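You operate a simulated robot arm through the tools that you are given. There is no shell and no other tool.

You are at the controls of a simulated robot arm. One attempt, no reset.

## Task
Mix a jug of gear oil: half medium, half heavy.
Fine: medium to the 0.25 L band first, then heavy to the 0.5 L band; move the jug from tap to tap and leave it under the last. Set down upright: jug.

Only the result counts: the job must be done as asked and must still hold three seconds after the hand-in. Knocking over, shifting, dropping, spilling or breaking anything else fails it.

## Robot
A 7-joint arm with a two-finger parallel gripper, fixed in place. Base frame: the origin is on the floor under the middle of its stand, x ahead of it, y to its left, z up; the work surface is at about z = 752. Lengths are in mm, angles in degrees, forces in N, time in s.
It reaches about 1247 mm from its shoulder. Its first joint turns from -132.0 to 132.0 degrees. Payload 3.91 kg.
The tool frame sits at the grasp point between the pads (the TCP): z along the fingers, y along the line on which they close. The tips reach 30 mm beyond it. Largest opening 110 mm; finger width 20, thickness 10; the body of the gripper, 48 by 112 mm, starts 55 mm behind the TCP.
Orientation is that of the tool frame in the base frame, as a unit quaternion [x, y, z, w]. With the fingers straight down and closing along the base's y, the tool's x points along the base's -x, its y along +y and its z along -z.

## Interface
- The arm moves only by the tool nudge_tool. Its arguments are lists of equal length, an entry for each row: "linear": the shift along the base's x, y, z in units of 300 mm (1.0 is 300 mm), a list of three; "dr": the turn, a rotation vector about the base's x, y, z in units of 180 degrees (1.0 is 180 degrees), a list of three; "hand": the opening, from 0 (shut) to 1 (fully open). In form: {"linear": [[dx, dy, dz], ...], "dr": [[rx, ry, rz], ...], "hand": [hand, ...]}. A call has 1 to 20 rows; each row is the pose to reach, as a shift and turn from the pose commanded when the call began. A call with a number of a shift or a turn outside -1 to 1 is refused whole. Rows are played at 5 a second. More than 50 mm and 8.6 degrees between two rows, or a gripper value outside its range, and nothing of the call is played. A pose out of reach is approached as far as the arm can. The call stops where the force on the tool passes 40 N (or 10 N more than at its start, if that is more) or the arm is blocked; 0.2 s more then pass. Each finger travels about 108 mm/s and halts on what it meets, pressing with about 45 N; the grip force reading is that of the motor and also rises with nothing between the fingers. The clock runs only during rows and for 0.2 s after the last one: add rows that repeat a pose to give the fingers time. It gives the time, the measured TCP pose, the force on the tool (base axes), the opening and the grip force at its end, in the units of the frame above (readings bear some noise), with the torque about the TCP (base axes, N m) and any sound that the robot's microphone picked up.
- Cameras (640 x 400 px; columns grow to the right, rows downward): "scene" is fixed at [232.2, -649, 1509]; the picture's right is [0.92, -0.39, 0.00], its down [-0.16, -0.38, -0.91] and it looks along [0.35, 0.84, -0.41] (base axes); focal length 344 px, centre (320, 200). "wrist" rides on the gripper at [72, 17, -103] in the tool frame; the picture's right is [-0.23, 0.97, 0.00], its down [-0.76, -0.18, -0.62] and it looks along [-0.61, -0.14, 0.78] (tool axes); focal length 222 px, centre (320, 200). There is no depth. A picture from a camera that has moved, and an enlarged one, comes with that camera's place and axes in the base frame and with its lens. The place of the scene camera against the robot may be out by one fixed shift of up to 18 mm in any direction.
- grab_frame(camera): a new picture of that camera. It takes no simulated time.
- enlarge(camera, box): a new picture of the part [left, top, right, bottom] of that camera's present view, enlarged. It takes no simulated time.
- sign_off(): hands the job in; it is judged then, once.

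Nothing tells you positions but the pictures and the camera data. Unless the task says otherwise, let go and move clear before handing in.

The tools are called as name(argument=value, ...) on one line, values as JSON. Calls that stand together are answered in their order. nudge_tool: Moves the arm, as the interface text tells. Its arguments: {"type":"object","properties":{"linear":{"type":"array","items":{"type":"array","items":{"type":"number"}}},"dr":{"type":"array","items":{"type":"array","items":{"type":"number"}}},"hand":{"type":"array","items":{"type":"number"}}},"required":["linear","dr","hand"]} The other tools are called the same way: grab_frame (camera) takes a picture; enlarge (camera, box) takes an enlarged picture of a part of a camera's view; sign_off () hands the job in.

At the start:

```text
time: 0.0
eef_pos: [522.4, 521.1, 1215.7]
tool_rot: [0.0, 1.0, 0.0, 0.0]
ft_force: [-0.3, -0.1, 0.5]
wrist_torque: [-0.05, 0.02, 0.03]
width: 109.8
grip_force: 0.1
```

scene: 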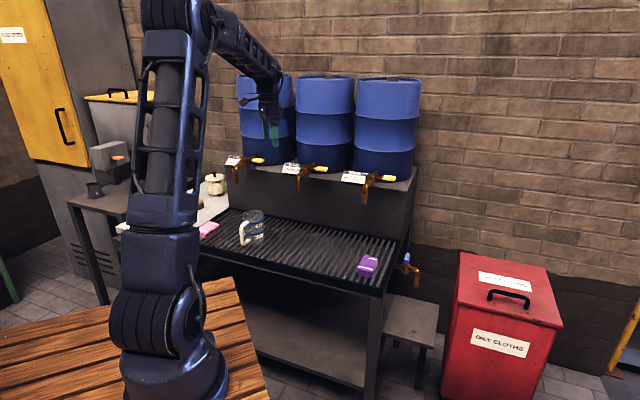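
wrist: 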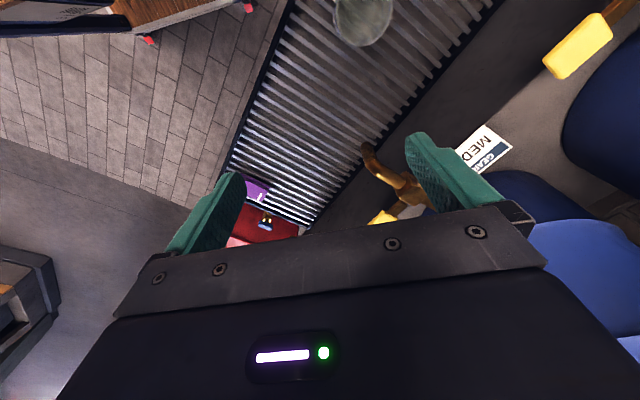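

I see three blue drums with taps on a shelf over a slatted drip grate, with a glass jug on the grate. I'll enlarge the views to read the labels and find the jug and taps.

enlarge(camera="scene", box=[200, 140, 420, 280])

enlarge(camera="scene", box=[215, 145, 315, 208])

enlarge(camera="scene", box=[310, 150, 410, 213])

enlarge(camera="scene", box=[190, 190, 290, 253])

enlarge(camera="wrist", box=[320, 0, 640, 200])

```text
2.86 times, centred on (310, 210) of scene
camera zoom: at [232.2, -649.0, 1509.0], right [0.92, -0.39, 0.0], down [-0.16, -0.38, -0.91], along [0.35, 0.84, -0.41], focal length 983 px, centre (349, 171)
```

zoom: 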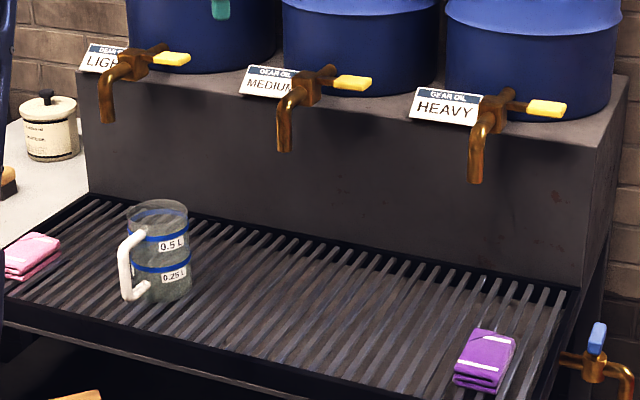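

```text
6.35 times, centred on (265, 176) of scene
camera zoom: at [232.2, -649.0, 1509.0], right [0.92, -0.39, 0.0], down [-0.16, -0.38, -0.91], along [0.35, 0.84, -0.41], focal length 2184 px, centre (669, 349)
```

zoom: 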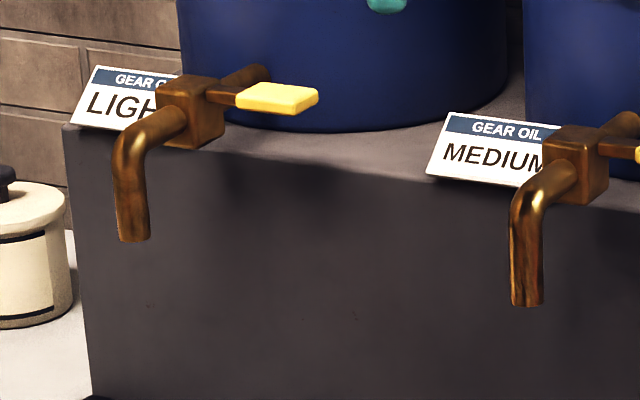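

```text
6.35 times, centred on (360, 182) of scene
camera zoom: at [232.2, -649.0, 1509.0], right [0.92, -0.39, 0.0], down [-0.16, -0.38, -0.91], along [0.35, 0.84, -0.41], focal length 2184 px, centre (66, 318)
```

zoom: 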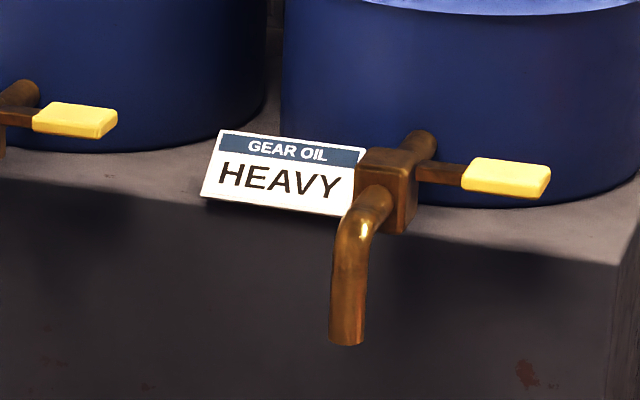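

```text
6.35 times, centred on (240, 222) of scene
camera zoom: at [232.2, -649.0, 1509.0], right [0.92, -0.39, 0.0], down [-0.16, -0.38, -0.91], along [0.35, 0.84, -0.41], focal length 2184 px, centre (828, 64)
```

zoom: 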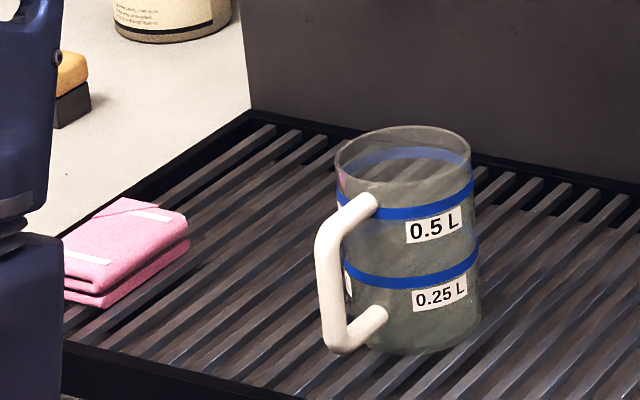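

```text
2.00 times, centred on (480, 100) of wrist
camera zoom: at [449.5, 539.9, 1320.9], right [0.23, 0.97, 0.0], down [0.76, -0.18, 0.62], along [0.61, -0.14, -0.78], focal length 444 px, centre (0, 400)
```

zoom: 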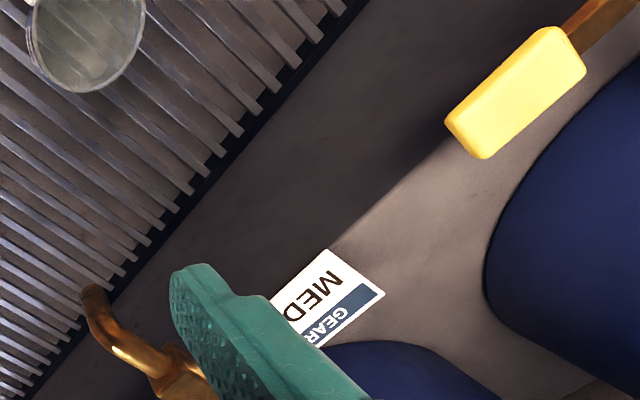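

The bench runs at about 45° to the base axes: the taps are near L (438,842), M (655,610) and H (864,414), with outlets at z≈940. The jug is near (460,605) with its handle pointing toward -x. Next I'll turn the wrist so its camera faces the medium tap and look at how it works.

nudge_tool(linear=[[0.02, 0.007, -0.05], [0.045, 0.013, -0.1], [0.07, 0.02, -0.15], [0.095, 0.027, -0.2], [0.12, 0.034, -0.26], [0.15, 0.04, -0.32], [0.177, 0.047, -0.387]], dr=[[0, 0, 0.04], [0, 0, 0.08], [0, 0, 0.12], [0, 0, 0.16], [0, 0, 0.2], [0, 0, 0.24], [0, 0, 0.28]], hand=[1, 1, 1, 1, 1, 1, 1])

```text
time: 1.6
eef_pos: [574.8, 537.1, 1100.6]
tool_rot: [-0.426, 0.905, -0.001, 0.0]
ft_force: [0.2, -0.3, 0.2]
wrist_torque: [-0.02, -0.05, 0.01]
width: 110.2
grip_force: 0.0
```

grab_frame(camera="wrist")

grab_frame(camera="scene")

```text
taken
camera wrist: at [515.1, 492.4, 1204.5], right [-0.61, 0.79, 0.0], down [0.62, 0.47, 0.62], along [0.5, 0.38, -0.78], focal length 222 px, centre (320, 200)
```

wrist: 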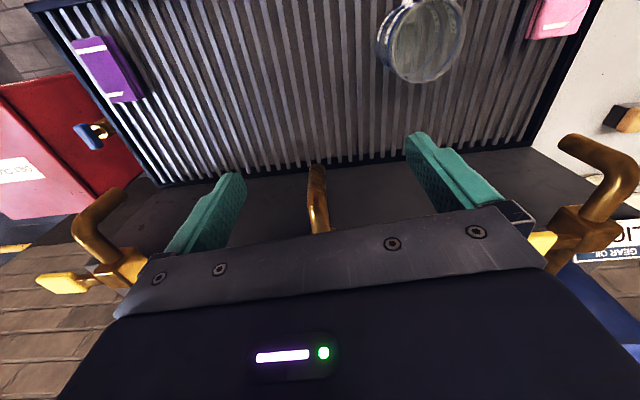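

```text
taken
```

scene: 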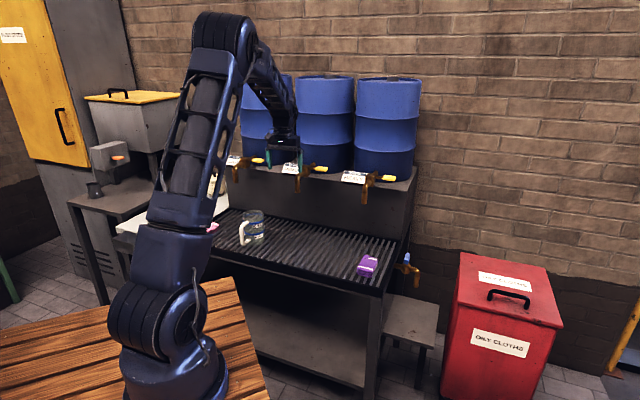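

The tap hardware is partly hidden behind the gripper here. I'll enlarge the heavy and light taps to see how the levers are mounted.

enlarge(camera="wrist", box=[20, 170, 180, 320])

enlarge(camera="wrist", box=[500, 120, 640, 290])

enlarge(camera="wrist", box=[360, 0, 500, 90])

enlarge(camera="scene", box=[340, 160, 400, 205])

```text
2.67 times, centred on (100, 245) of wrist
camera zoom: at [515.1, 492.4, 1204.5], right [-0.61, 0.79, 0.0], down [0.62, 0.47, 0.62], along [0.5, 0.38, -0.78], focal length 592 px, centre (907, 80)
```

zoom: 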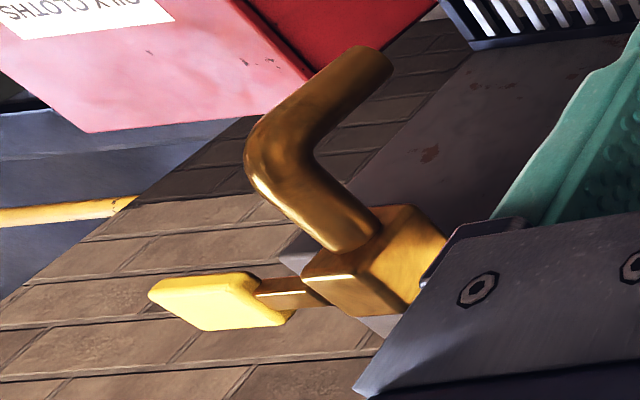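

```text
2.35 times, centred on (570, 205) of wrist
camera zoom: at [515.1, 492.4, 1204.5], right [-0.61, 0.79, 0.0], down [0.62, 0.47, 0.62], along [0.5, 0.38, -0.78], focal length 523 px, centre (-268, 188)
```

zoom: 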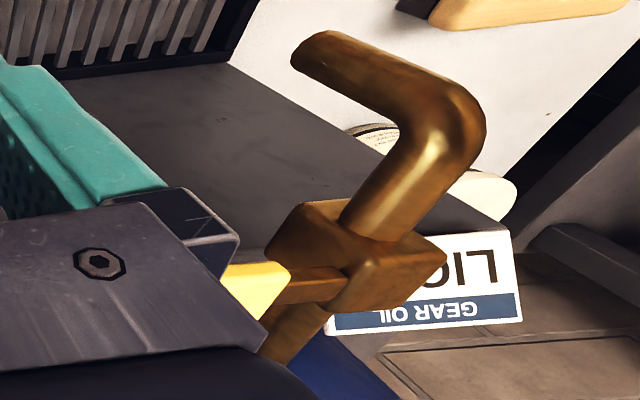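

```text
4.44 times, centred on (430, 45) of wrist
camera zoom: at [515.1, 492.4, 1204.5], right [-0.61, 0.79, 0.0], down [0.62, 0.47, 0.62], along [0.5, 0.38, -0.78], focal length 987 px, centre (-169, 889)
```

zoom: 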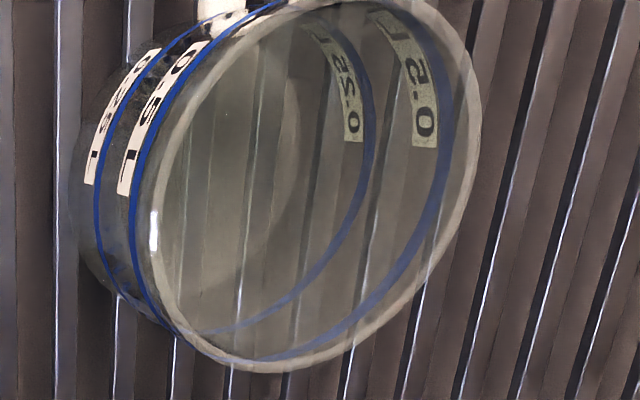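

```text
8.89 times, centred on (370, 182) of scene
camera zoom: at [232.2, -649.0, 1509.0], right [0.92, -0.39, 0.0], down [-0.16, -0.38, -0.91], along [0.35, 0.84, -0.41], focal length 3058 px, centre (-124, 356)
```

zoom: 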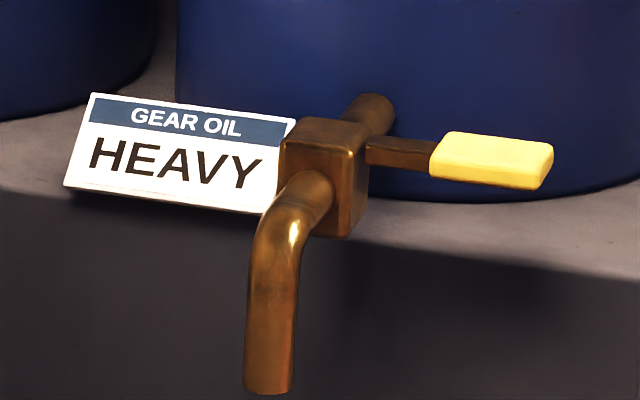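

The levers stick out sideways from the valve blocks, toward the heavy end, with flat yellow paddles. I'll raise the wrist and move it forward to see the medium tap from above and fix its position.

nudge_tool(linear=[[0.1, 0.048, 0.083], [0.2, 0.095, 0.167], [0.3, 0.143, 0.25]], dr=[[0, 0, 0], [0, 0, 0], [0, 0, 0]], hand=[1, 1, 1])

grab_frame(camera="wrist")

```text
time: 2.4
eef_pos: [666.3, 580.7, 1176.9]
tool_rot: [-0.426, 0.905, -0.001, 0.0]
ft_force: [-0.6, 0.0, 0.4]
wrist_torque: [0.0, 0.0, 0.04]
width: 110.0
grip_force: 0.0
```

```text
taken
camera wrist: at [606.9, 535.3, 1280.9], right [-0.61, 0.8, 0.0], down [0.62, 0.47, 0.62], along [0.5, 0.38, -0.78], focal length 222 px, centre (320, 200)
```

wrist: 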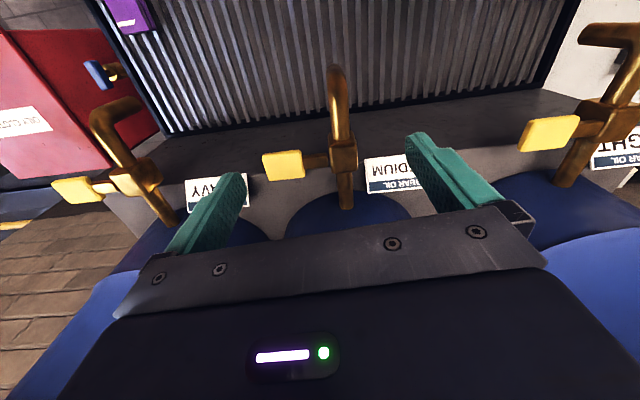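

This gives a clear view from above of all three taps. I'll enlarge the medium and heavy taps to measure them.

enlarge(camera="wrist", box=[240, 50, 400, 220])

enlarge(camera="wrist", box=[40, 80, 200, 240])

enlarge(camera="wrist", box=[500, 0, 640, 200])

```text
2.35 times, centred on (320, 135) of wrist
camera zoom: at [606.9, 535.3, 1280.9], right [-0.61, 0.8, 0.0], down [0.62, 0.47, 0.62], along [0.5, 0.38, -0.78], focal length 523 px, centre (320, 353)
```

zoom: 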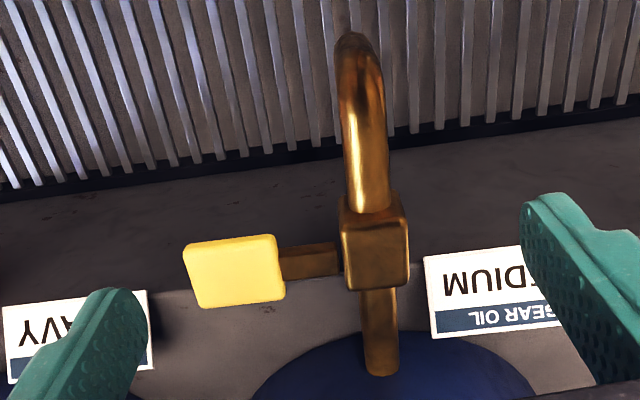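

```text
2.50 times, centred on (120, 160) of wrist
camera zoom: at [606.9, 535.3, 1280.9], right [-0.61, 0.8, 0.0], down [0.62, 0.47, 0.62], along [0.5, 0.38, -0.78], focal length 555 px, centre (820, 300)
```

zoom: 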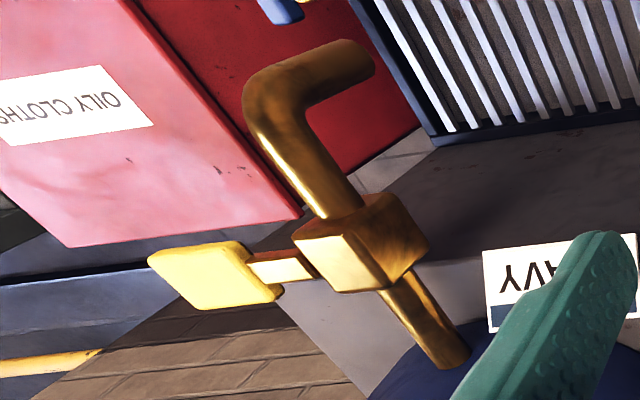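

```text
2.00 times, centred on (570, 100) of wrist
camera zoom: at [606.9, 535.3, 1280.9], right [-0.61, 0.8, 0.0], down [0.62, 0.47, 0.62], along [0.5, 0.38, -0.78], focal length 444 px, centre (-180, 400)
```

zoom: 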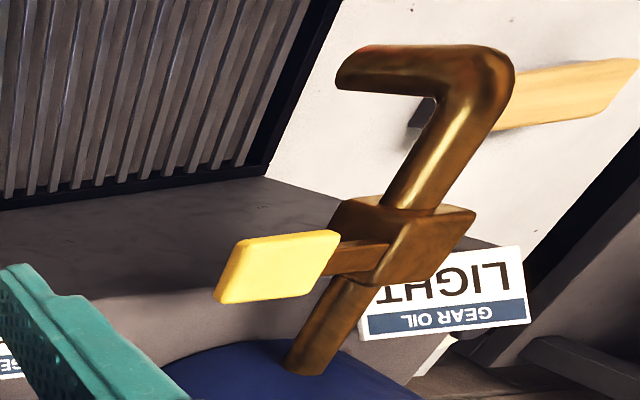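

The taps are spaced about (197,-197) mm apart. I put the M outlet near (636,580,950) with its paddle at (738,582,1046), and the H outlet near (836,381,950) with its paddle at (935,384,1046). Next I'll go back over the jug to measure it and its handle.

nudge_tool(linear=[[-0.119, 0.016, -0.04], [-0.237, 0.032, -0.1], [-0.356, 0.048, -0.165], [-0.474, 0.064, -0.23], [-0.593, 0.08, -0.3], [-0.711, 0.097, -0.366], [-0.83, 0.113, -0.433]], dr=[[0, 0, -0.04], [0, 0, -0.08], [0, 0, -0.12], [0, 0, -0.16], [0, 0, -0.2], [0, 0, -0.24], [0, 0, -0.28]], hand=[1, 1, 1, 1, 1, 1, 1])

grab_frame(camera="wrist")

grab_frame(camera="scene")

```text
time: 4.0
eef_pos: [415.2, 612.6, 1043.9]
tool_rot: [0.0, 1.0, -0.001, 0.0]
ft_force: [0.8, -0.8, -0.2]
wrist_torque: [0.0, 0.03, 0.03]
width: 110.2
grip_force: 0.0
```

```text
taken
camera wrist: at [342.2, 629.1, 1147.7], right [0.23, 0.97, 0.0], down [0.76, -0.18, 0.62], along [0.61, -0.14, -0.78], focal length 222 px, centre (320, 200)
```

wrist: 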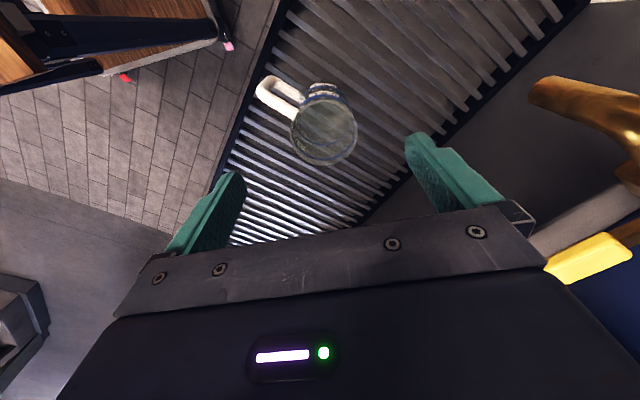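

```text
taken
```

scene: 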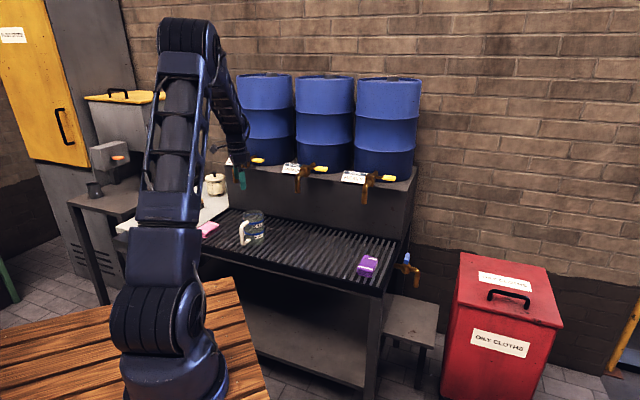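

enlarge(camera="wrist", box=[240, 60, 400, 180])

```text
3.33 times, centred on (320, 120) of wrist
camera zoom: at [342.2, 629.1, 1147.7], right [0.23, 0.97, 0.0], down [0.76, -0.18, 0.62], along [0.61, -0.14, -0.78], focal length 740 px, centre (320, 467)
```

zoom: 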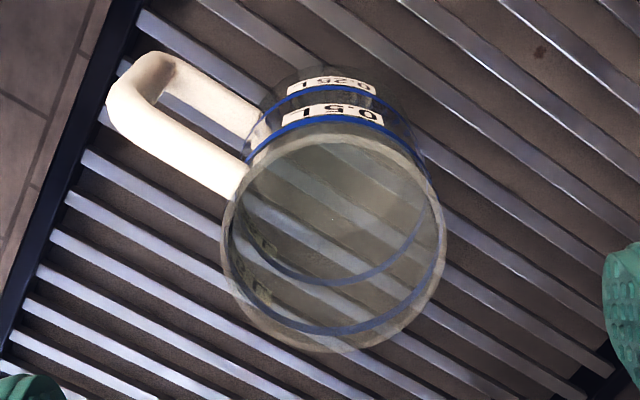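

The jug is near (449.5,608.5) with its rim at z≈876, about 86 mm across, and its handle points straight out the front (-n). I'll grip the body from the front, tilted 45° over the handle. First I'll yaw to line up with the bench, then tilt.

nudge_tool(linear=[[-0.009, -0.029, 0], [-0.018, -0.058, 0], [-0.027, -0.087, 0], [-0.036, -0.116, 0], [-0.045, -0.145, 0], [-0.053, -0.173, 0]], dr=[[0, 0, 0.0417], [0, 0, 0.0833], [0, 0, 0.125], [0, 0, 0.1667], [0, 0, 0.2083], [0, 0, 0.25]], hand=[1, 1, 1, 1, 1, 1])

```text
time: 5.4
eef_pos: [400.1, 563.6, 1045.8]
tool_rot: [-0.384, 0.923, 0.0, 0.0]
ft_force: [0.0, 0.9, 0.3]
wrist_torque: [-0.04, 0.02, 0.0]
width: 110.0
grip_force: 0.1
```

nudge_tool(linear=[[-0.009, -0.009, -0.03], [-0.018, -0.018, -0.08], [-0.027, -0.027, -0.14], [-0.036, -0.036, -0.2], [-0.045, -0.046, -0.26], [-0.053, -0.056, -0.316]], dr=[[0.0295, -0.0295, 0], [0.0589, -0.0589, 0], [0.0884, -0.0884, 0], [0.1179, -0.1179, 0], [0.1473, -0.1473, 0], [0.1768, -0.1768, 0]], hand=[1, 1, 1, 1, 1, 1])

grab_frame(camera="wrist")

grab_frame(camera="scene")

```text
time: 7.0
eef_pos: [531.1, 463.3, 950.9]
tool_rot: [-0.241, 0.892, 0.101, 0.368]
ft_force: [-1.2, -0.4, 1.2]
wrist_torque: [0.03, -0.02, -0.03]
width: 110.0
grip_force: 0.1
stopped in row 6: the arm was blocked; the commanded pose is now the measured one
```

```text
taken
camera wrist: at [415.3, 414.7, 972.6], right [-0.36, 0.92, 0.16], down [0.18, -0.11, 0.98], along [0.92, 0.38, -0.13], focal length 222 px, centre (320, 200)
```

wrist: 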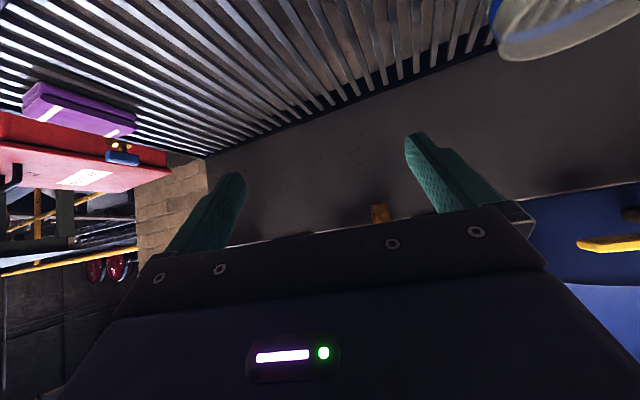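

```text
taken
```

scene: 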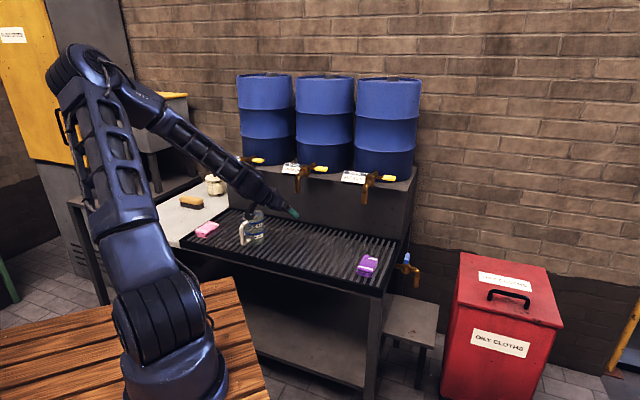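

The pre-grasp pose was too close in for that tilt, so the arm settled elsewhere. The jug looks untouched. The grasp pose itself is farther out, so I'll come in above the jug at z≈962, correcting the yaw, and then descend vertically.

nudge_tool(linear=[[-0.045, 0.081, 0.006], [-0.091, 0.161, 0.012], [-0.136, 0.242, 0.018], [-0.181, 0.323, 0.024], [-0.227, 0.403, 0.03], [-0.272, 0.484, 0.037]], dr=[[0, 0, 0.0135], [0, 0, 0.027], [0, 0, 0.0405], [0, 0, 0.054], [0, 0, 0.0675], [0, 0, 0.0811]], hand=[1, 1, 1, 1, 1, 1])

grab_frame(camera="wrist")

grab_frame(camera="scene")

```text
time: 8.4
eef_pos: [450.5, 610.5, 958.7]
tool_rot: [-0.355, 0.853, 0.149, 0.352]
ft_force: [0.1, -0.7, -0.1]
wrist_torque: [0.02, -0.03, -0.01]
width: 110.0
grip_force: 0.0
```

```text
taken
camera wrist: at [350.1, 534.3, 980.7], right [-0.58, 0.8, 0.16], down [0.2, -0.06, 0.98], along [0.79, 0.6, -0.13], focal length 222 px, centre (320, 200)
```

wrist: 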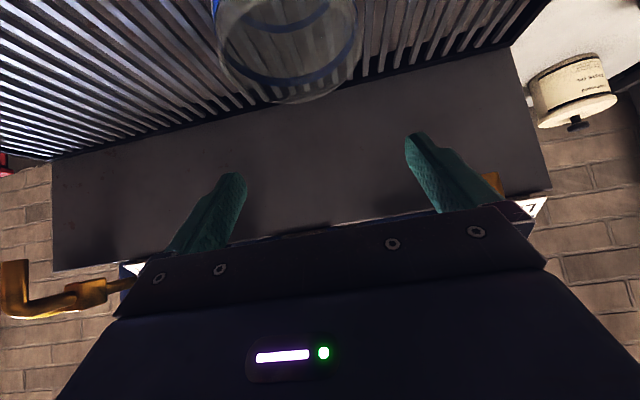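

```text
taken
```

scene: 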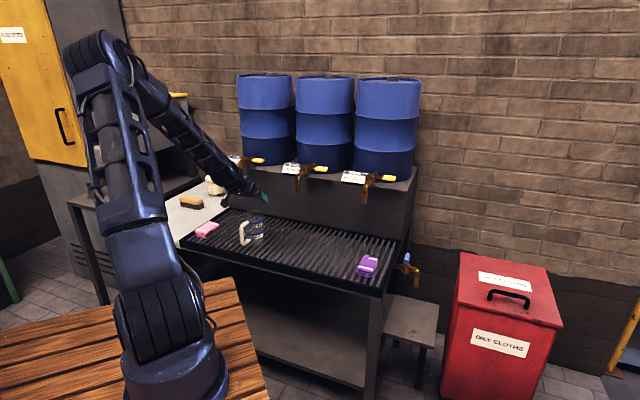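

enlarge(camera="wrist", box=[180, 0, 440, 160])

enlarge(camera="scene", box=[200, 170, 300, 255])

```text
2.46 times, centred on (310, 80) of wrist
camera zoom: at [350.1, 534.3, 980.7], right [-0.58, 0.8, 0.16], down [0.2, -0.06, 0.98], along [0.79, 0.6, -0.13], focal length 547 px, centre (345, 495)
```

zoom: 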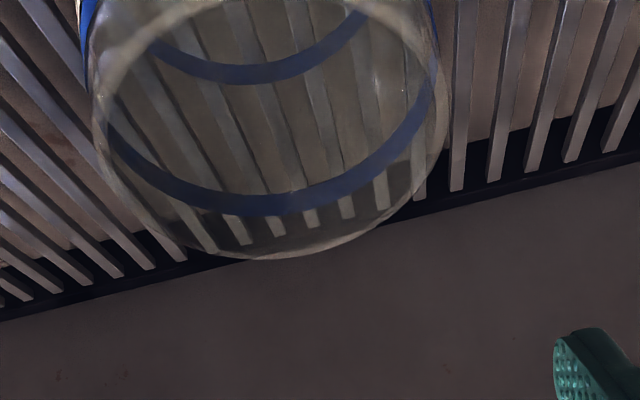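

```text
4.71 times, centred on (250, 212) of scene
camera zoom: at [232.2, -649.0, 1509.0], right [0.92, -0.39, 0.0], down [-0.16, -0.38, -0.91], along [0.35, 0.84, -0.41], focal length 1619 px, centre (649, 141)
```

zoom: 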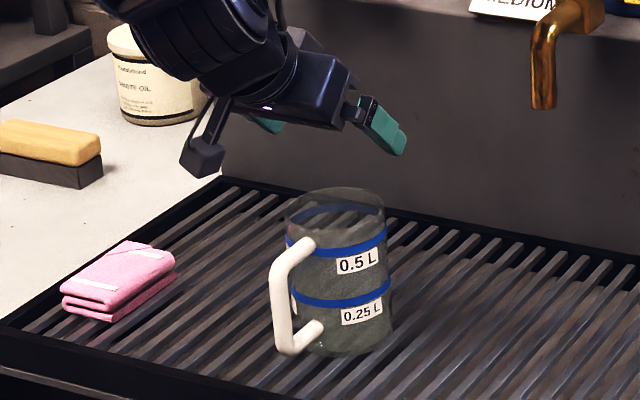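

The jug is about 4 mm off the gripper centre line toward +u. I'll correct that, descend partway and recheck the alignment.

nudge_tool(linear=[[0.005, -0.005, -0.05], [0.0097, -0.0097, -0.1], [0.0097, -0.0097, -0.155]], dr=[[0, 0, 0], [0, 0, 0], [0, 0, 0]], hand=[1, 1, 1])

grab_frame(camera="wrist")

enlarge(camera="scene", box=[200, 170, 300, 255])

```text
time: 9.2
eef_pos: [454.3, 607.4, 914.2]
tool_rot: [-0.355, 0.853, 0.149, 0.351]
ft_force: [-0.4, -0.2, 0.1]
wrist_torque: [0.0, 0.02, 0.02]
width: 109.8
grip_force: 0.0
```

```text
taken
camera wrist: at [353.7, 531.7, 936.0], right [-0.58, 0.8, 0.16], down [0.2, -0.06, 0.98], along [0.79, 0.6, -0.13], focal length 222 px, centre (320, 200)
```

wrist: 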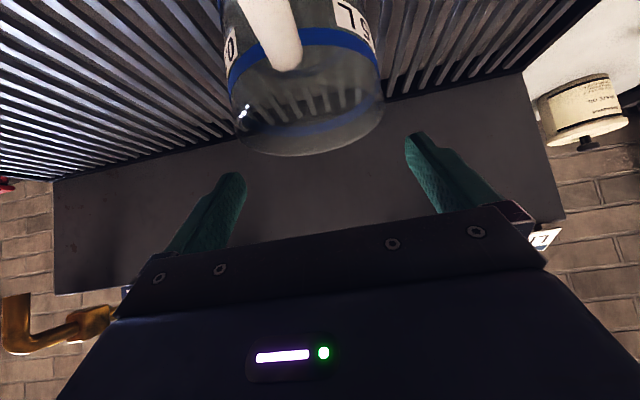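

```text
4.71 times, centred on (250, 212) of scene
camera zoom: at [232.2, -649.0, 1509.0], right [0.92, -0.39, 0.0], down [-0.16, -0.38, -0.91], along [0.35, 0.84, -0.41], focal length 1619 px, centre (649, 141)
```

zoom: 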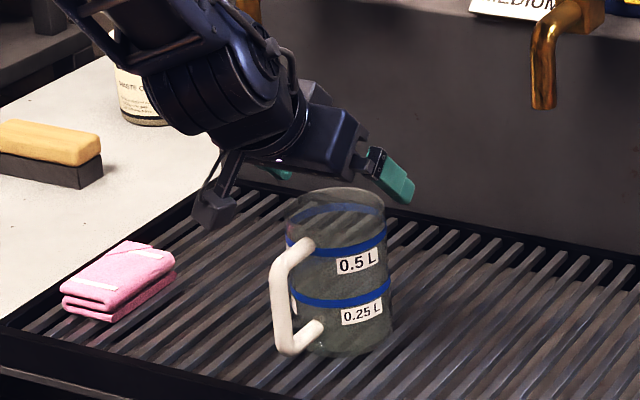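

enlarge(camera="wrist", box=[180, 0, 440, 180])

```text
2.22 times, centred on (310, 90) of wrist
camera zoom: at [353.7, 531.7, 936.0], right [-0.58, 0.8, 0.16], down [0.2, -0.06, 0.98], along [0.79, 0.6, -0.13], focal length 494 px, centre (342, 444)
```

zoom: 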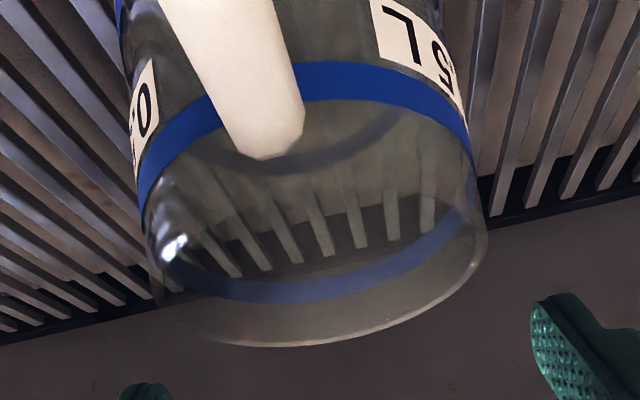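

The jug is centred between the fingers to within about 2 mm, and the palm should pass just above the handle. I'll descend to the grasp height.

nudge_tool(linear=[[-0.0033, 0.0033, -0.06], [-0.0033, 0.0033, -0.12], [-0.0033, 0.0033, -0.175]], dr=[[0, 0, 0], [0, 0, 0], [0, 0, 0]], hand=[1, 1, 1])

grab_frame(camera="wrist")

enlarge(camera="scene", box=[200, 170, 300, 255])

```text
time: 10.0
eef_pos: [450.5, 609.0, 859.8]
tool_rot: [-0.355, 0.853, 0.149, 0.351]
ft_force: [-0.8, 0.7, 0.6]
wrist_torque: [-0.02, 0.02, -0.01]
width: 110.0
grip_force: 0.0
```

```text
taken
camera wrist: at [352.1, 532.6, 883.2], right [-0.58, 0.8, 0.16], down [0.2, -0.06, 0.98], along [0.79, 0.6, -0.13], focal length 222 px, centre (320, 200)
```

wrist: 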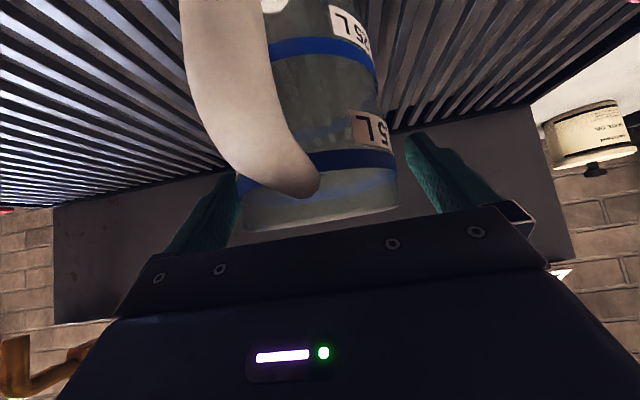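

```text
4.71 times, centred on (250, 212) of scene
camera zoom: at [232.2, -649.0, 1509.0], right [0.92, -0.39, 0.0], down [-0.16, -0.38, -0.91], along [0.35, 0.84, -0.41], focal length 1619 px, centre (649, 141)
```

zoom: 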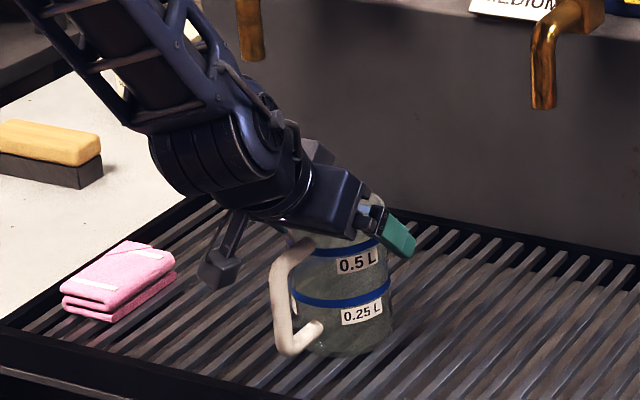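

The fingers straddle the jug cleanly. Closing the grip now.

nudge_tool(linear=[[0, 0, 0], [0, 0, 0], [0, 0, 0], [0, 0, 0], [0, 0, 0]], dr=[[0, 0, 0], [0, 0, 0], [0, 0, 0], [0, 0, 0], [0, 0, 0]], hand=[0.9, 0.82, 0.78, 0.7, 0.6])

grab_frame(camera="wrist")

enlarge(camera="scene", box=[200, 170, 300, 255])

```text
time: 11.2
eef_pos: [452.5, 609.2, 859.8]
tool_rot: [-0.354, 0.854, 0.148, 0.351]
ft_force: [0.9, -0.1, -0.5]
wrist_torque: [-0.07, -0.18, 0.02]
width: 85.5
grip_force: 44.6
```

```text
taken
camera wrist: at [352.1, 532.7, 883.2], right [-0.58, 0.8, 0.16], down [0.2, -0.06, 0.98], along [0.79, 0.6, -0.13], focal length 222 px, centre (320, 200)
```

wrist: 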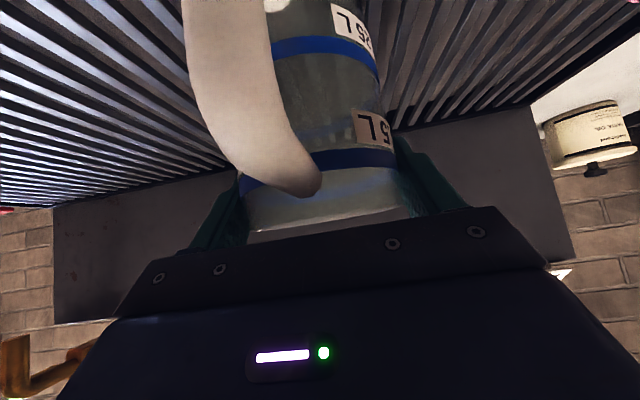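

```text
4.71 times, centred on (250, 212) of scene
camera zoom: at [232.2, -649.0, 1509.0], right [0.92, -0.39, 0.0], down [-0.16, -0.38, -0.91], along [0.35, 0.84, -0.41], focal length 1619 px, centre (649, 141)
```

zoom: 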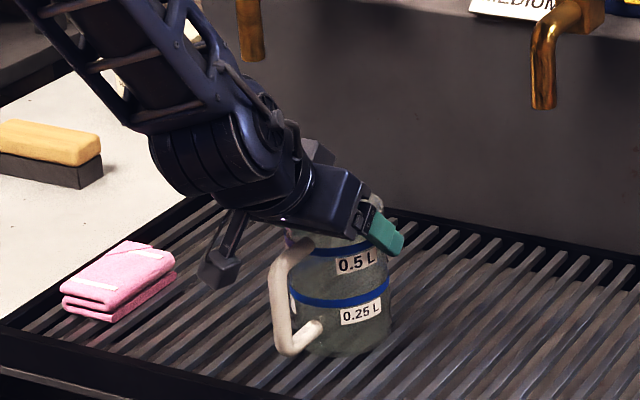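

The grip is firm at 85.5 mm wide with 45 N. I'll lift 15 mm and check that it holds.

nudge_tool(linear=[[0, 0, 0.02], [0, 0, 0.05], [0, 0, 0.05]], dr=[[0, 0, 0], [0, 0, 0], [0, 0, 0]], hand=[0.6, 0.6, 0.6])

enlarge(camera="scene", box=[200, 170, 300, 255])

```text
time: 12.0
eef_pos: [452.8, 607.9, 876.0]
tool_rot: [-0.354, 0.853, 0.148, 0.352]
ft_force: [-0.8, 0.9, 1.2]
wrist_torque: [-0.11, -0.09, 0.01]
width: 85.4
grip_force: 28.8
```

```text
4.71 times, centred on (250, 212) of scene
camera zoom: at [232.2, -649.0, 1509.0], right [0.92, -0.39, 0.0], down [-0.16, -0.38, -0.91], along [0.35, 0.84, -0.41], focal length 1619 px, centre (649, 141)
```

zoom: 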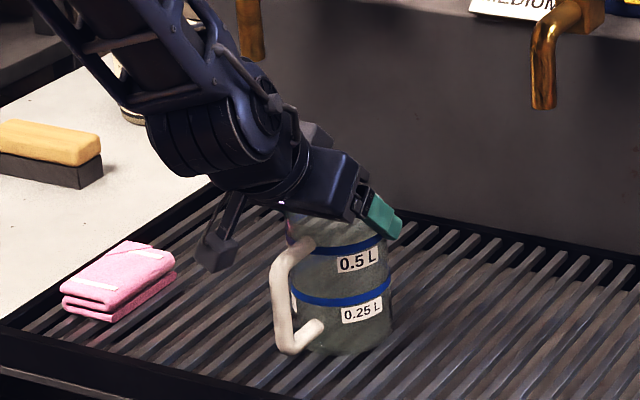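

grab_frame(camera="wrist")

enlarge(camera="scene", box=[235, 195, 285, 245])

```text
taken
camera wrist: at [351.8, 532.6, 898.7], right [-0.58, 0.8, 0.16], down [0.2, -0.06, 0.98], along [0.79, 0.6, -0.13], focal length 222 px, centre (320, 200)
```

wrist: 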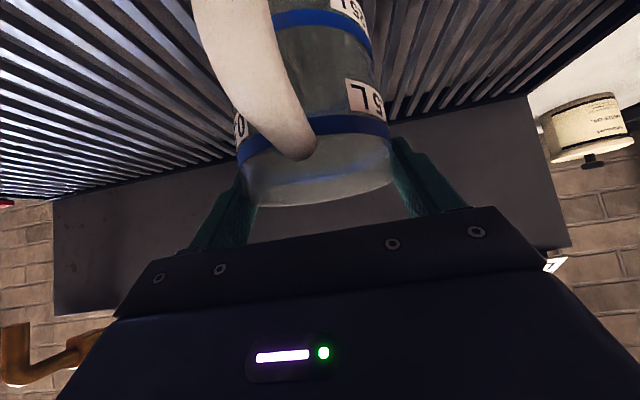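

```text
8.00 times, centred on (260, 220) of scene
camera zoom: at [232.2, -649.0, 1509.0], right [0.92, -0.39, 0.0], down [-0.16, -0.38, -0.91], along [0.35, 0.84, -0.41], focal length 2752 px, centre (800, 40)
```

zoom: 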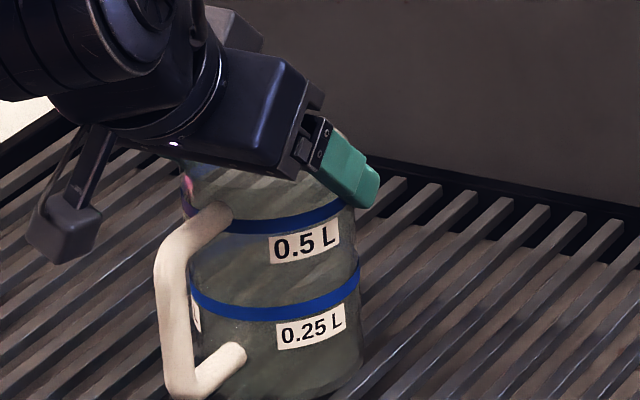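

The fingers slid up the slippery glass and the jug didn't move, so I need to hold it by the handle. I'll open, back straight out along -n so the fingers straddle the handle, and look again.

nudge_tool(linear=[[0, 0, 0], [0, 0, 0], [0, 0, 0]], dr=[[0, 0, 0], [0, 0, 0], [0, 0, 0]], hand=[0.9, 1, 1])

nudge_tool(linear=[[-0.048, -0.047, 0.01], [-0.096, -0.094, 0.01], [-0.144, -0.141, 0.01], [-0.192, -0.188, 0.01]], dr=[[0, 0, 0], [0, 0, 0], [0, 0, 0], [0, 0, 0]], hand=[1, 1, 1, 1])

grab_frame(camera="wrist")

enlarge(camera="scene", box=[210, 185, 290, 250])

```text
time: 12.8
eef_pos: [451.1, 608.3, 874.8]
tool_rot: [-0.355, 0.853, 0.148, 0.351]
ft_force: [0.2, 0.4, 0.8]
wrist_torque: [0.01, 0.0, 0.02]
width: 110.0
grip_force: 0.0
```

```text
time: 13.8
eef_pos: [393.9, 550.5, 878.8]
tool_rot: [-0.356, 0.853, 0.149, 0.351]
ft_force: [0.1, -1.0, 0.7]
wrist_torque: [-0.01, -0.01, 0.02]
width: 109.8
grip_force: 0.0
```

```text
taken
camera wrist: at [294.0, 474.2, 901.5], right [-0.58, 0.8, 0.16], down [0.2, -0.06, 0.98], along [0.79, 0.6, -0.13], focal length 222 px, centre (320, 200)
```

wrist: 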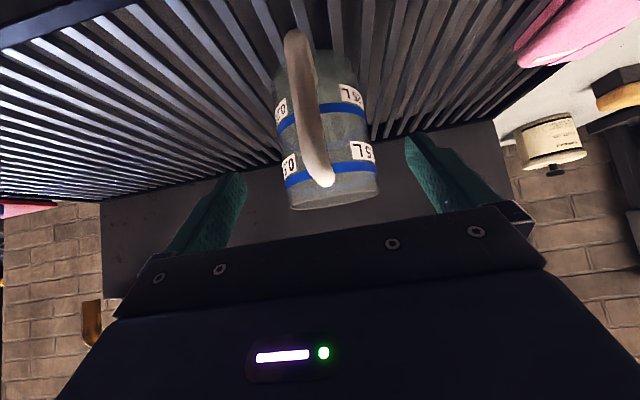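

```text
6.15 times, centred on (250, 218) of scene
camera zoom: at [232.2, -649.0, 1509.0], right [0.92, -0.39, 0.0], down [-0.16, -0.38, -0.91], along [0.35, 0.84, -0.41], focal length 2117 px, centre (751, 92)
```

zoom: 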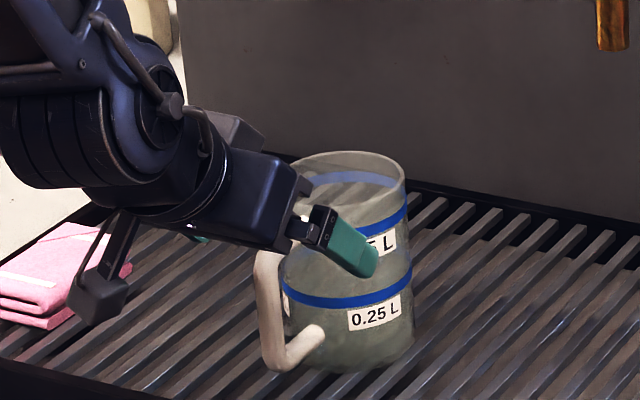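

enlarge(camera="wrist", box=[230, 0, 430, 220])

```text
1.82 times, centred on (330, 110) of wrist
camera zoom: at [294.0, 474.2, 901.5], right [-0.58, 0.8, 0.16], down [0.2, -0.06, 0.98], along [0.79, 0.6, -0.13], focal length 404 px, centre (302, 364)
```

zoom: 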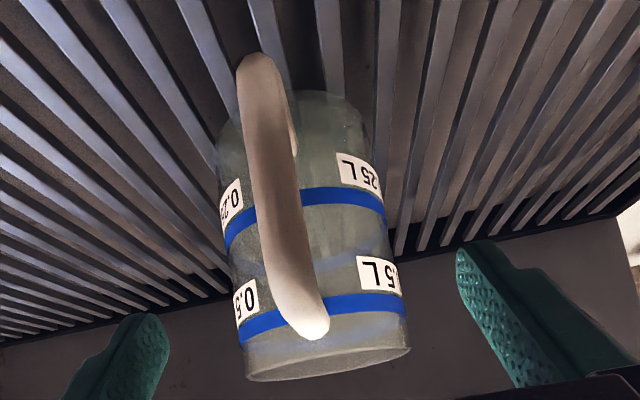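

The handle lies between the open fingers and is well centred, with its bar at about (392,548) and its top corner near z≈855. I'll ease the tilt to 30° for a longer contact along the vertical bar, descend, and close on it.

nudge_tool(linear=[[0, 0, 0], [-0.002, -0.003, -0.02], [-0.004, -0.007, -0.08], [-0.004, -0.007, -0.147]], dr=[[-0.0295, 0.0295, 0], [-0.0589, 0.0589, 0], [-0.0589, 0.0589, 0], [-0.0589, 0.0589, 0]], hand=[1, 1, 1, 1])

grab_frame(camera="wrist")

enlarge(camera="scene", box=[210, 185, 290, 250])

```text
time: 14.8
eef_pos: [393.5, 549.8, 835.6]
tool_rot: [-0.37, 0.893, 0.101, 0.236]
ft_force: [0.8, 0.7, -0.5]
wrist_torque: [0.0, -0.04, 0.05]
width: 110.0
grip_force: 0.0
```

```text
taken
camera wrist: at [300.3, 479.9, 889.3], right [-0.55, 0.83, 0.12], down [0.38, 0.12, 0.92], along [0.74, 0.55, -0.38], focal length 222 px, centre (320, 200)
```

wrist: 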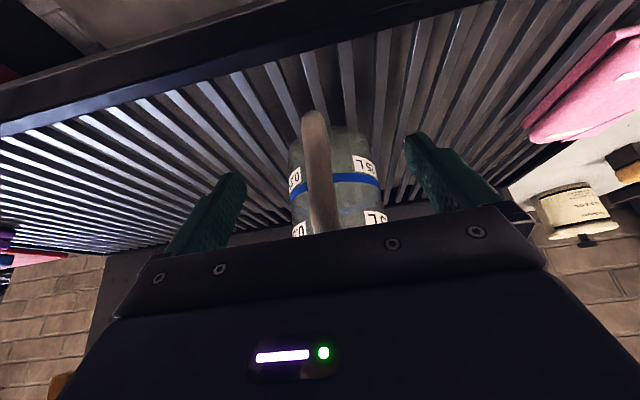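

```text
6.15 times, centred on (250, 218) of scene
camera zoom: at [232.2, -649.0, 1509.0], right [0.92, -0.39, 0.0], down [-0.16, -0.38, -0.91], along [0.35, 0.84, -0.41], focal length 2117 px, centre (751, 92)
```

zoom: 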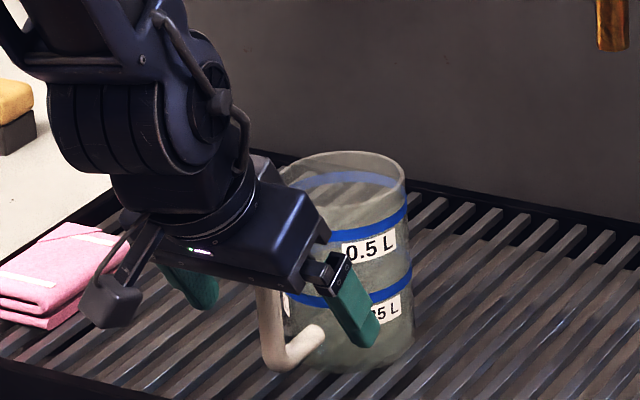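

The handle bar sits midway between the fingers. Closing on it gradually.

nudge_tool(linear=[[0, 0, 0], [0, 0, 0], [0, 0, 0], [0, 0, 0], [0, 0, 0], [0, 0, 0], [0, 0, 0]], dr=[[0, 0, 0], [0, 0, 0], [0, 0, 0], [0, 0, 0], [0, 0, 0], [0, 0, 0], [0, 0, 0]], hand=[0.75, 0.5, 0.3, 0.22, 0.15, 0.05, 0.0])

grab_frame(camera="wrist")

enlarge(camera="scene", box=[210, 185, 290, 250])

```text
time: 16.4
eef_pos: [392.6, 549.1, 834.9]
tool_rot: [-0.371, 0.893, 0.1, 0.236]
ft_force: [-0.2, -0.8, 1.6]
wrist_torque: [-0.03, -0.21, -0.06]
width: 14.6
grip_force: 45.3
```

```text
taken
camera wrist: at [300.3, 480.0, 889.2], right [-0.55, 0.83, 0.12], down [0.38, 0.12, 0.92], along [0.74, 0.55, -0.38], focal length 222 px, centre (320, 200)
```

wrist: 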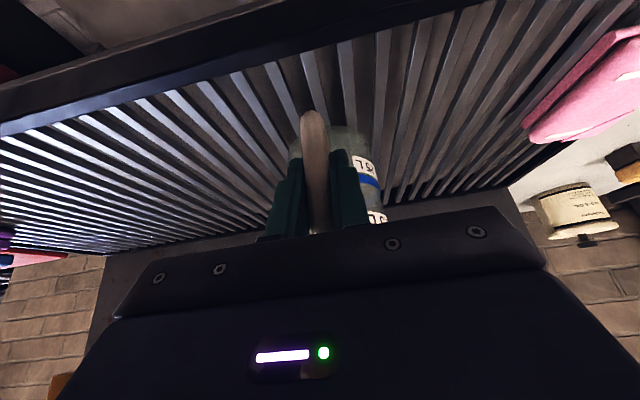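

```text
6.15 times, centred on (250, 218) of scene
camera zoom: at [232.2, -649.0, 1509.0], right [0.92, -0.39, 0.0], down [-0.16, -0.38, -0.91], along [0.35, 0.84, -0.41], focal length 2117 px, centre (751, 92)
```

zoom: 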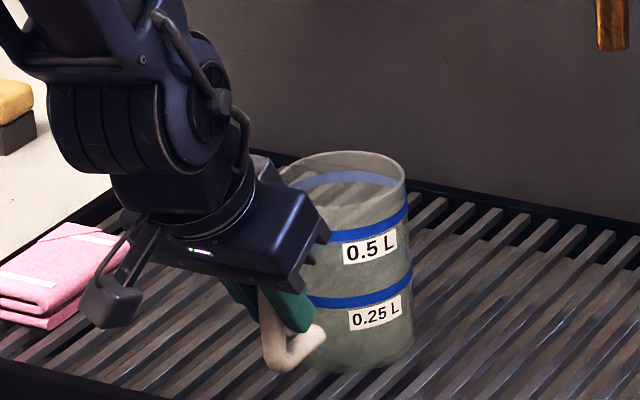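

Handle gripped at 14.6 mm wide with 45 N. I'll do a small test lift of 12 mm.

nudge_tool(linear=[[0, 0, 0.013], [0, 0, 0.027], [0, 0, 0.04], [0, 0, 0.04]], dr=[[0, 0, 0], [0, 0, 0], [0, 0, 0], [0, 0, 0]], hand=[0, 0, 0, 0])

enlarge(camera="scene", box=[210, 185, 290, 250])

grab_frame(camera="wrist")

```text
time: 17.4
eef_pos: [392.7, 549.1, 847.3]
tool_rot: [-0.371, 0.892, 0.101, 0.237]
ft_force: [0.1, 0.2, -2.7]
wrist_torque: [-0.18, 0.1, 0.01]
width: 14.3
grip_force: 44.8
```

```text
6.15 times, centred on (250, 218) of scene
camera zoom: at [232.2, -649.0, 1509.0], right [0.92, -0.39, 0.0], down [-0.16, -0.38, -0.91], along [0.35, 0.84, -0.41], focal length 2117 px, centre (751, 92)
```

zoom: 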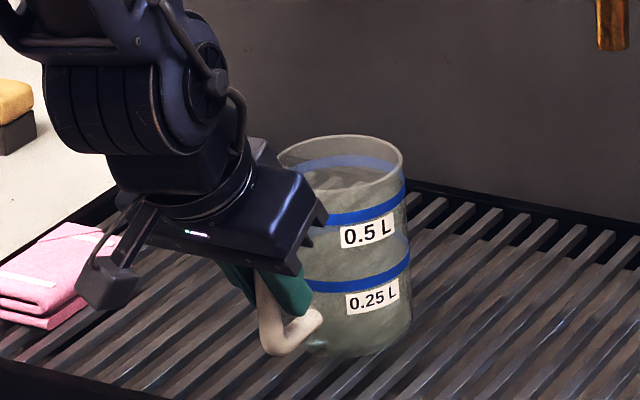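

```text
taken
camera wrist: at [299.6, 480.2, 901.4], right [-0.55, 0.83, 0.12], down [0.38, 0.12, 0.92], along [0.74, 0.55, -0.38], focal length 222 px, centre (320, 200)
```

wrist: 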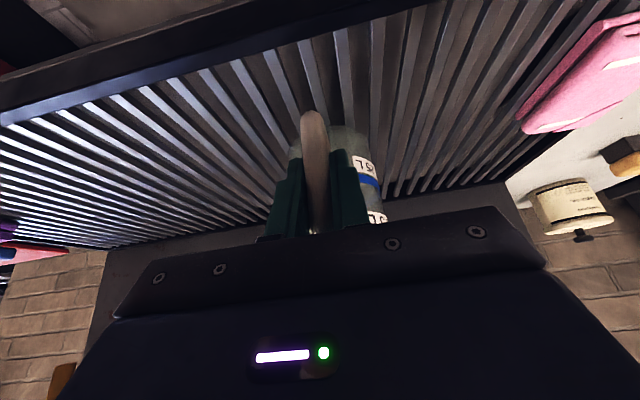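

The handle holds: the jug lifted about 12 mm, weighs roughly 0.27 kg and stays upright. I'll carry it under the medium spout.

nudge_tool(linear=[[0.05, -0.008, 0], [0.12, -0.018, 0], [0.2, -0.029, 0], [0.28, -0.041, 0], [0.36, -0.053, 0], [0.44, -0.064, 0], [0.51, -0.075, 0], [0.565, -0.083, 0], [0.6, -0.088, 0], [0.617, -0.09, 0], [0.617, -0.09, 0]], dr=[[0, 0, 0], [0, 0, 0], [0, 0, 0], [0, 0, 0], [0, 0, 0], [0, 0, 0], [0, 0, 0], [0, 0, 0], [0, 0, 0], [0, 0, 0], [0, 0, 0]], hand=[0, 0, 0, 0, 0, 0, 0, 0, 0, 0, 0])

grab_frame(camera="scene")

enlarge(camera="scene", box=[255, 155, 355, 245])

grab_frame(camera="wrist")

```text
time: 19.8
eef_pos: [576.1, 522.4, 845.6]
tool_rot: [-0.37, 0.893, 0.1, 0.237]
ft_force: [-0.3, 0.2, -2.7]
wrist_torque: [-0.09, 0.1, -0.03]
width: 14.7
grip_force: 45.0
```

```text
taken
```

scene: 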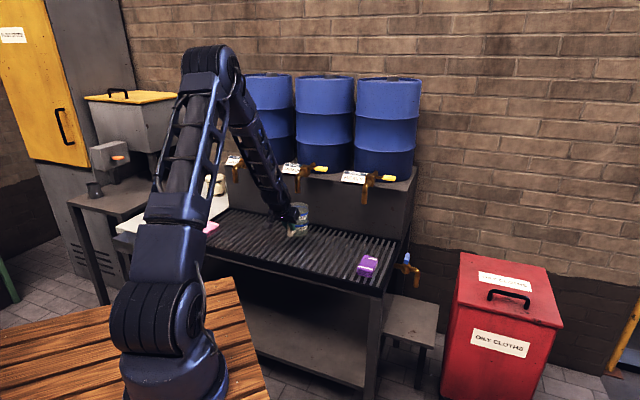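

```text
4.44 times, centred on (305, 200) of scene
camera zoom: at [232.2, -649.0, 1509.0], right [0.92, -0.39, 0.0], down [-0.16, -0.38, -0.91], along [0.35, 0.84, -0.41], focal length 1529 px, centre (387, 200)
```

zoom: 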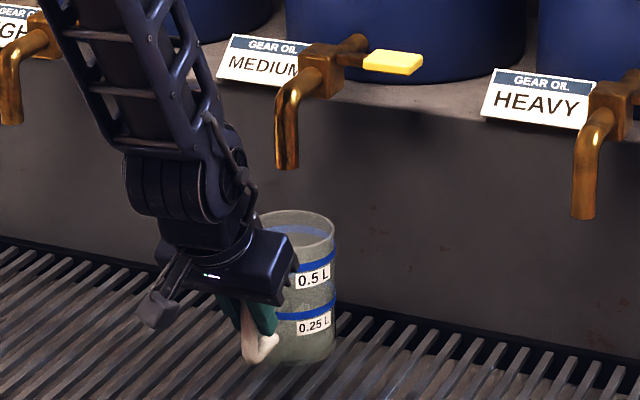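

```text
taken
camera wrist: at [484.7, 453.3, 901.0], right [-0.55, 0.83, 0.12], down [0.38, 0.12, 0.92], along [0.74, 0.55, -0.38], focal length 222 px, centre (320, 200)
```

wrist: 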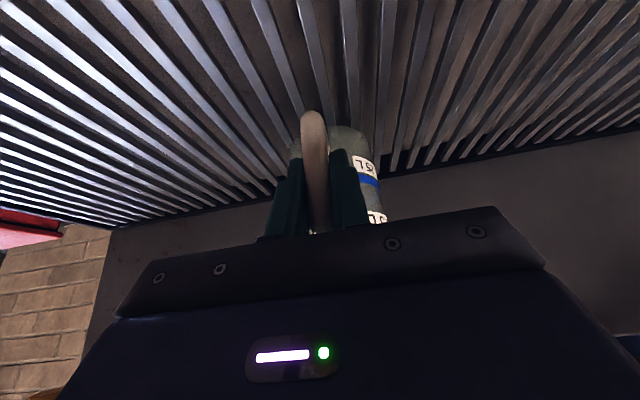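

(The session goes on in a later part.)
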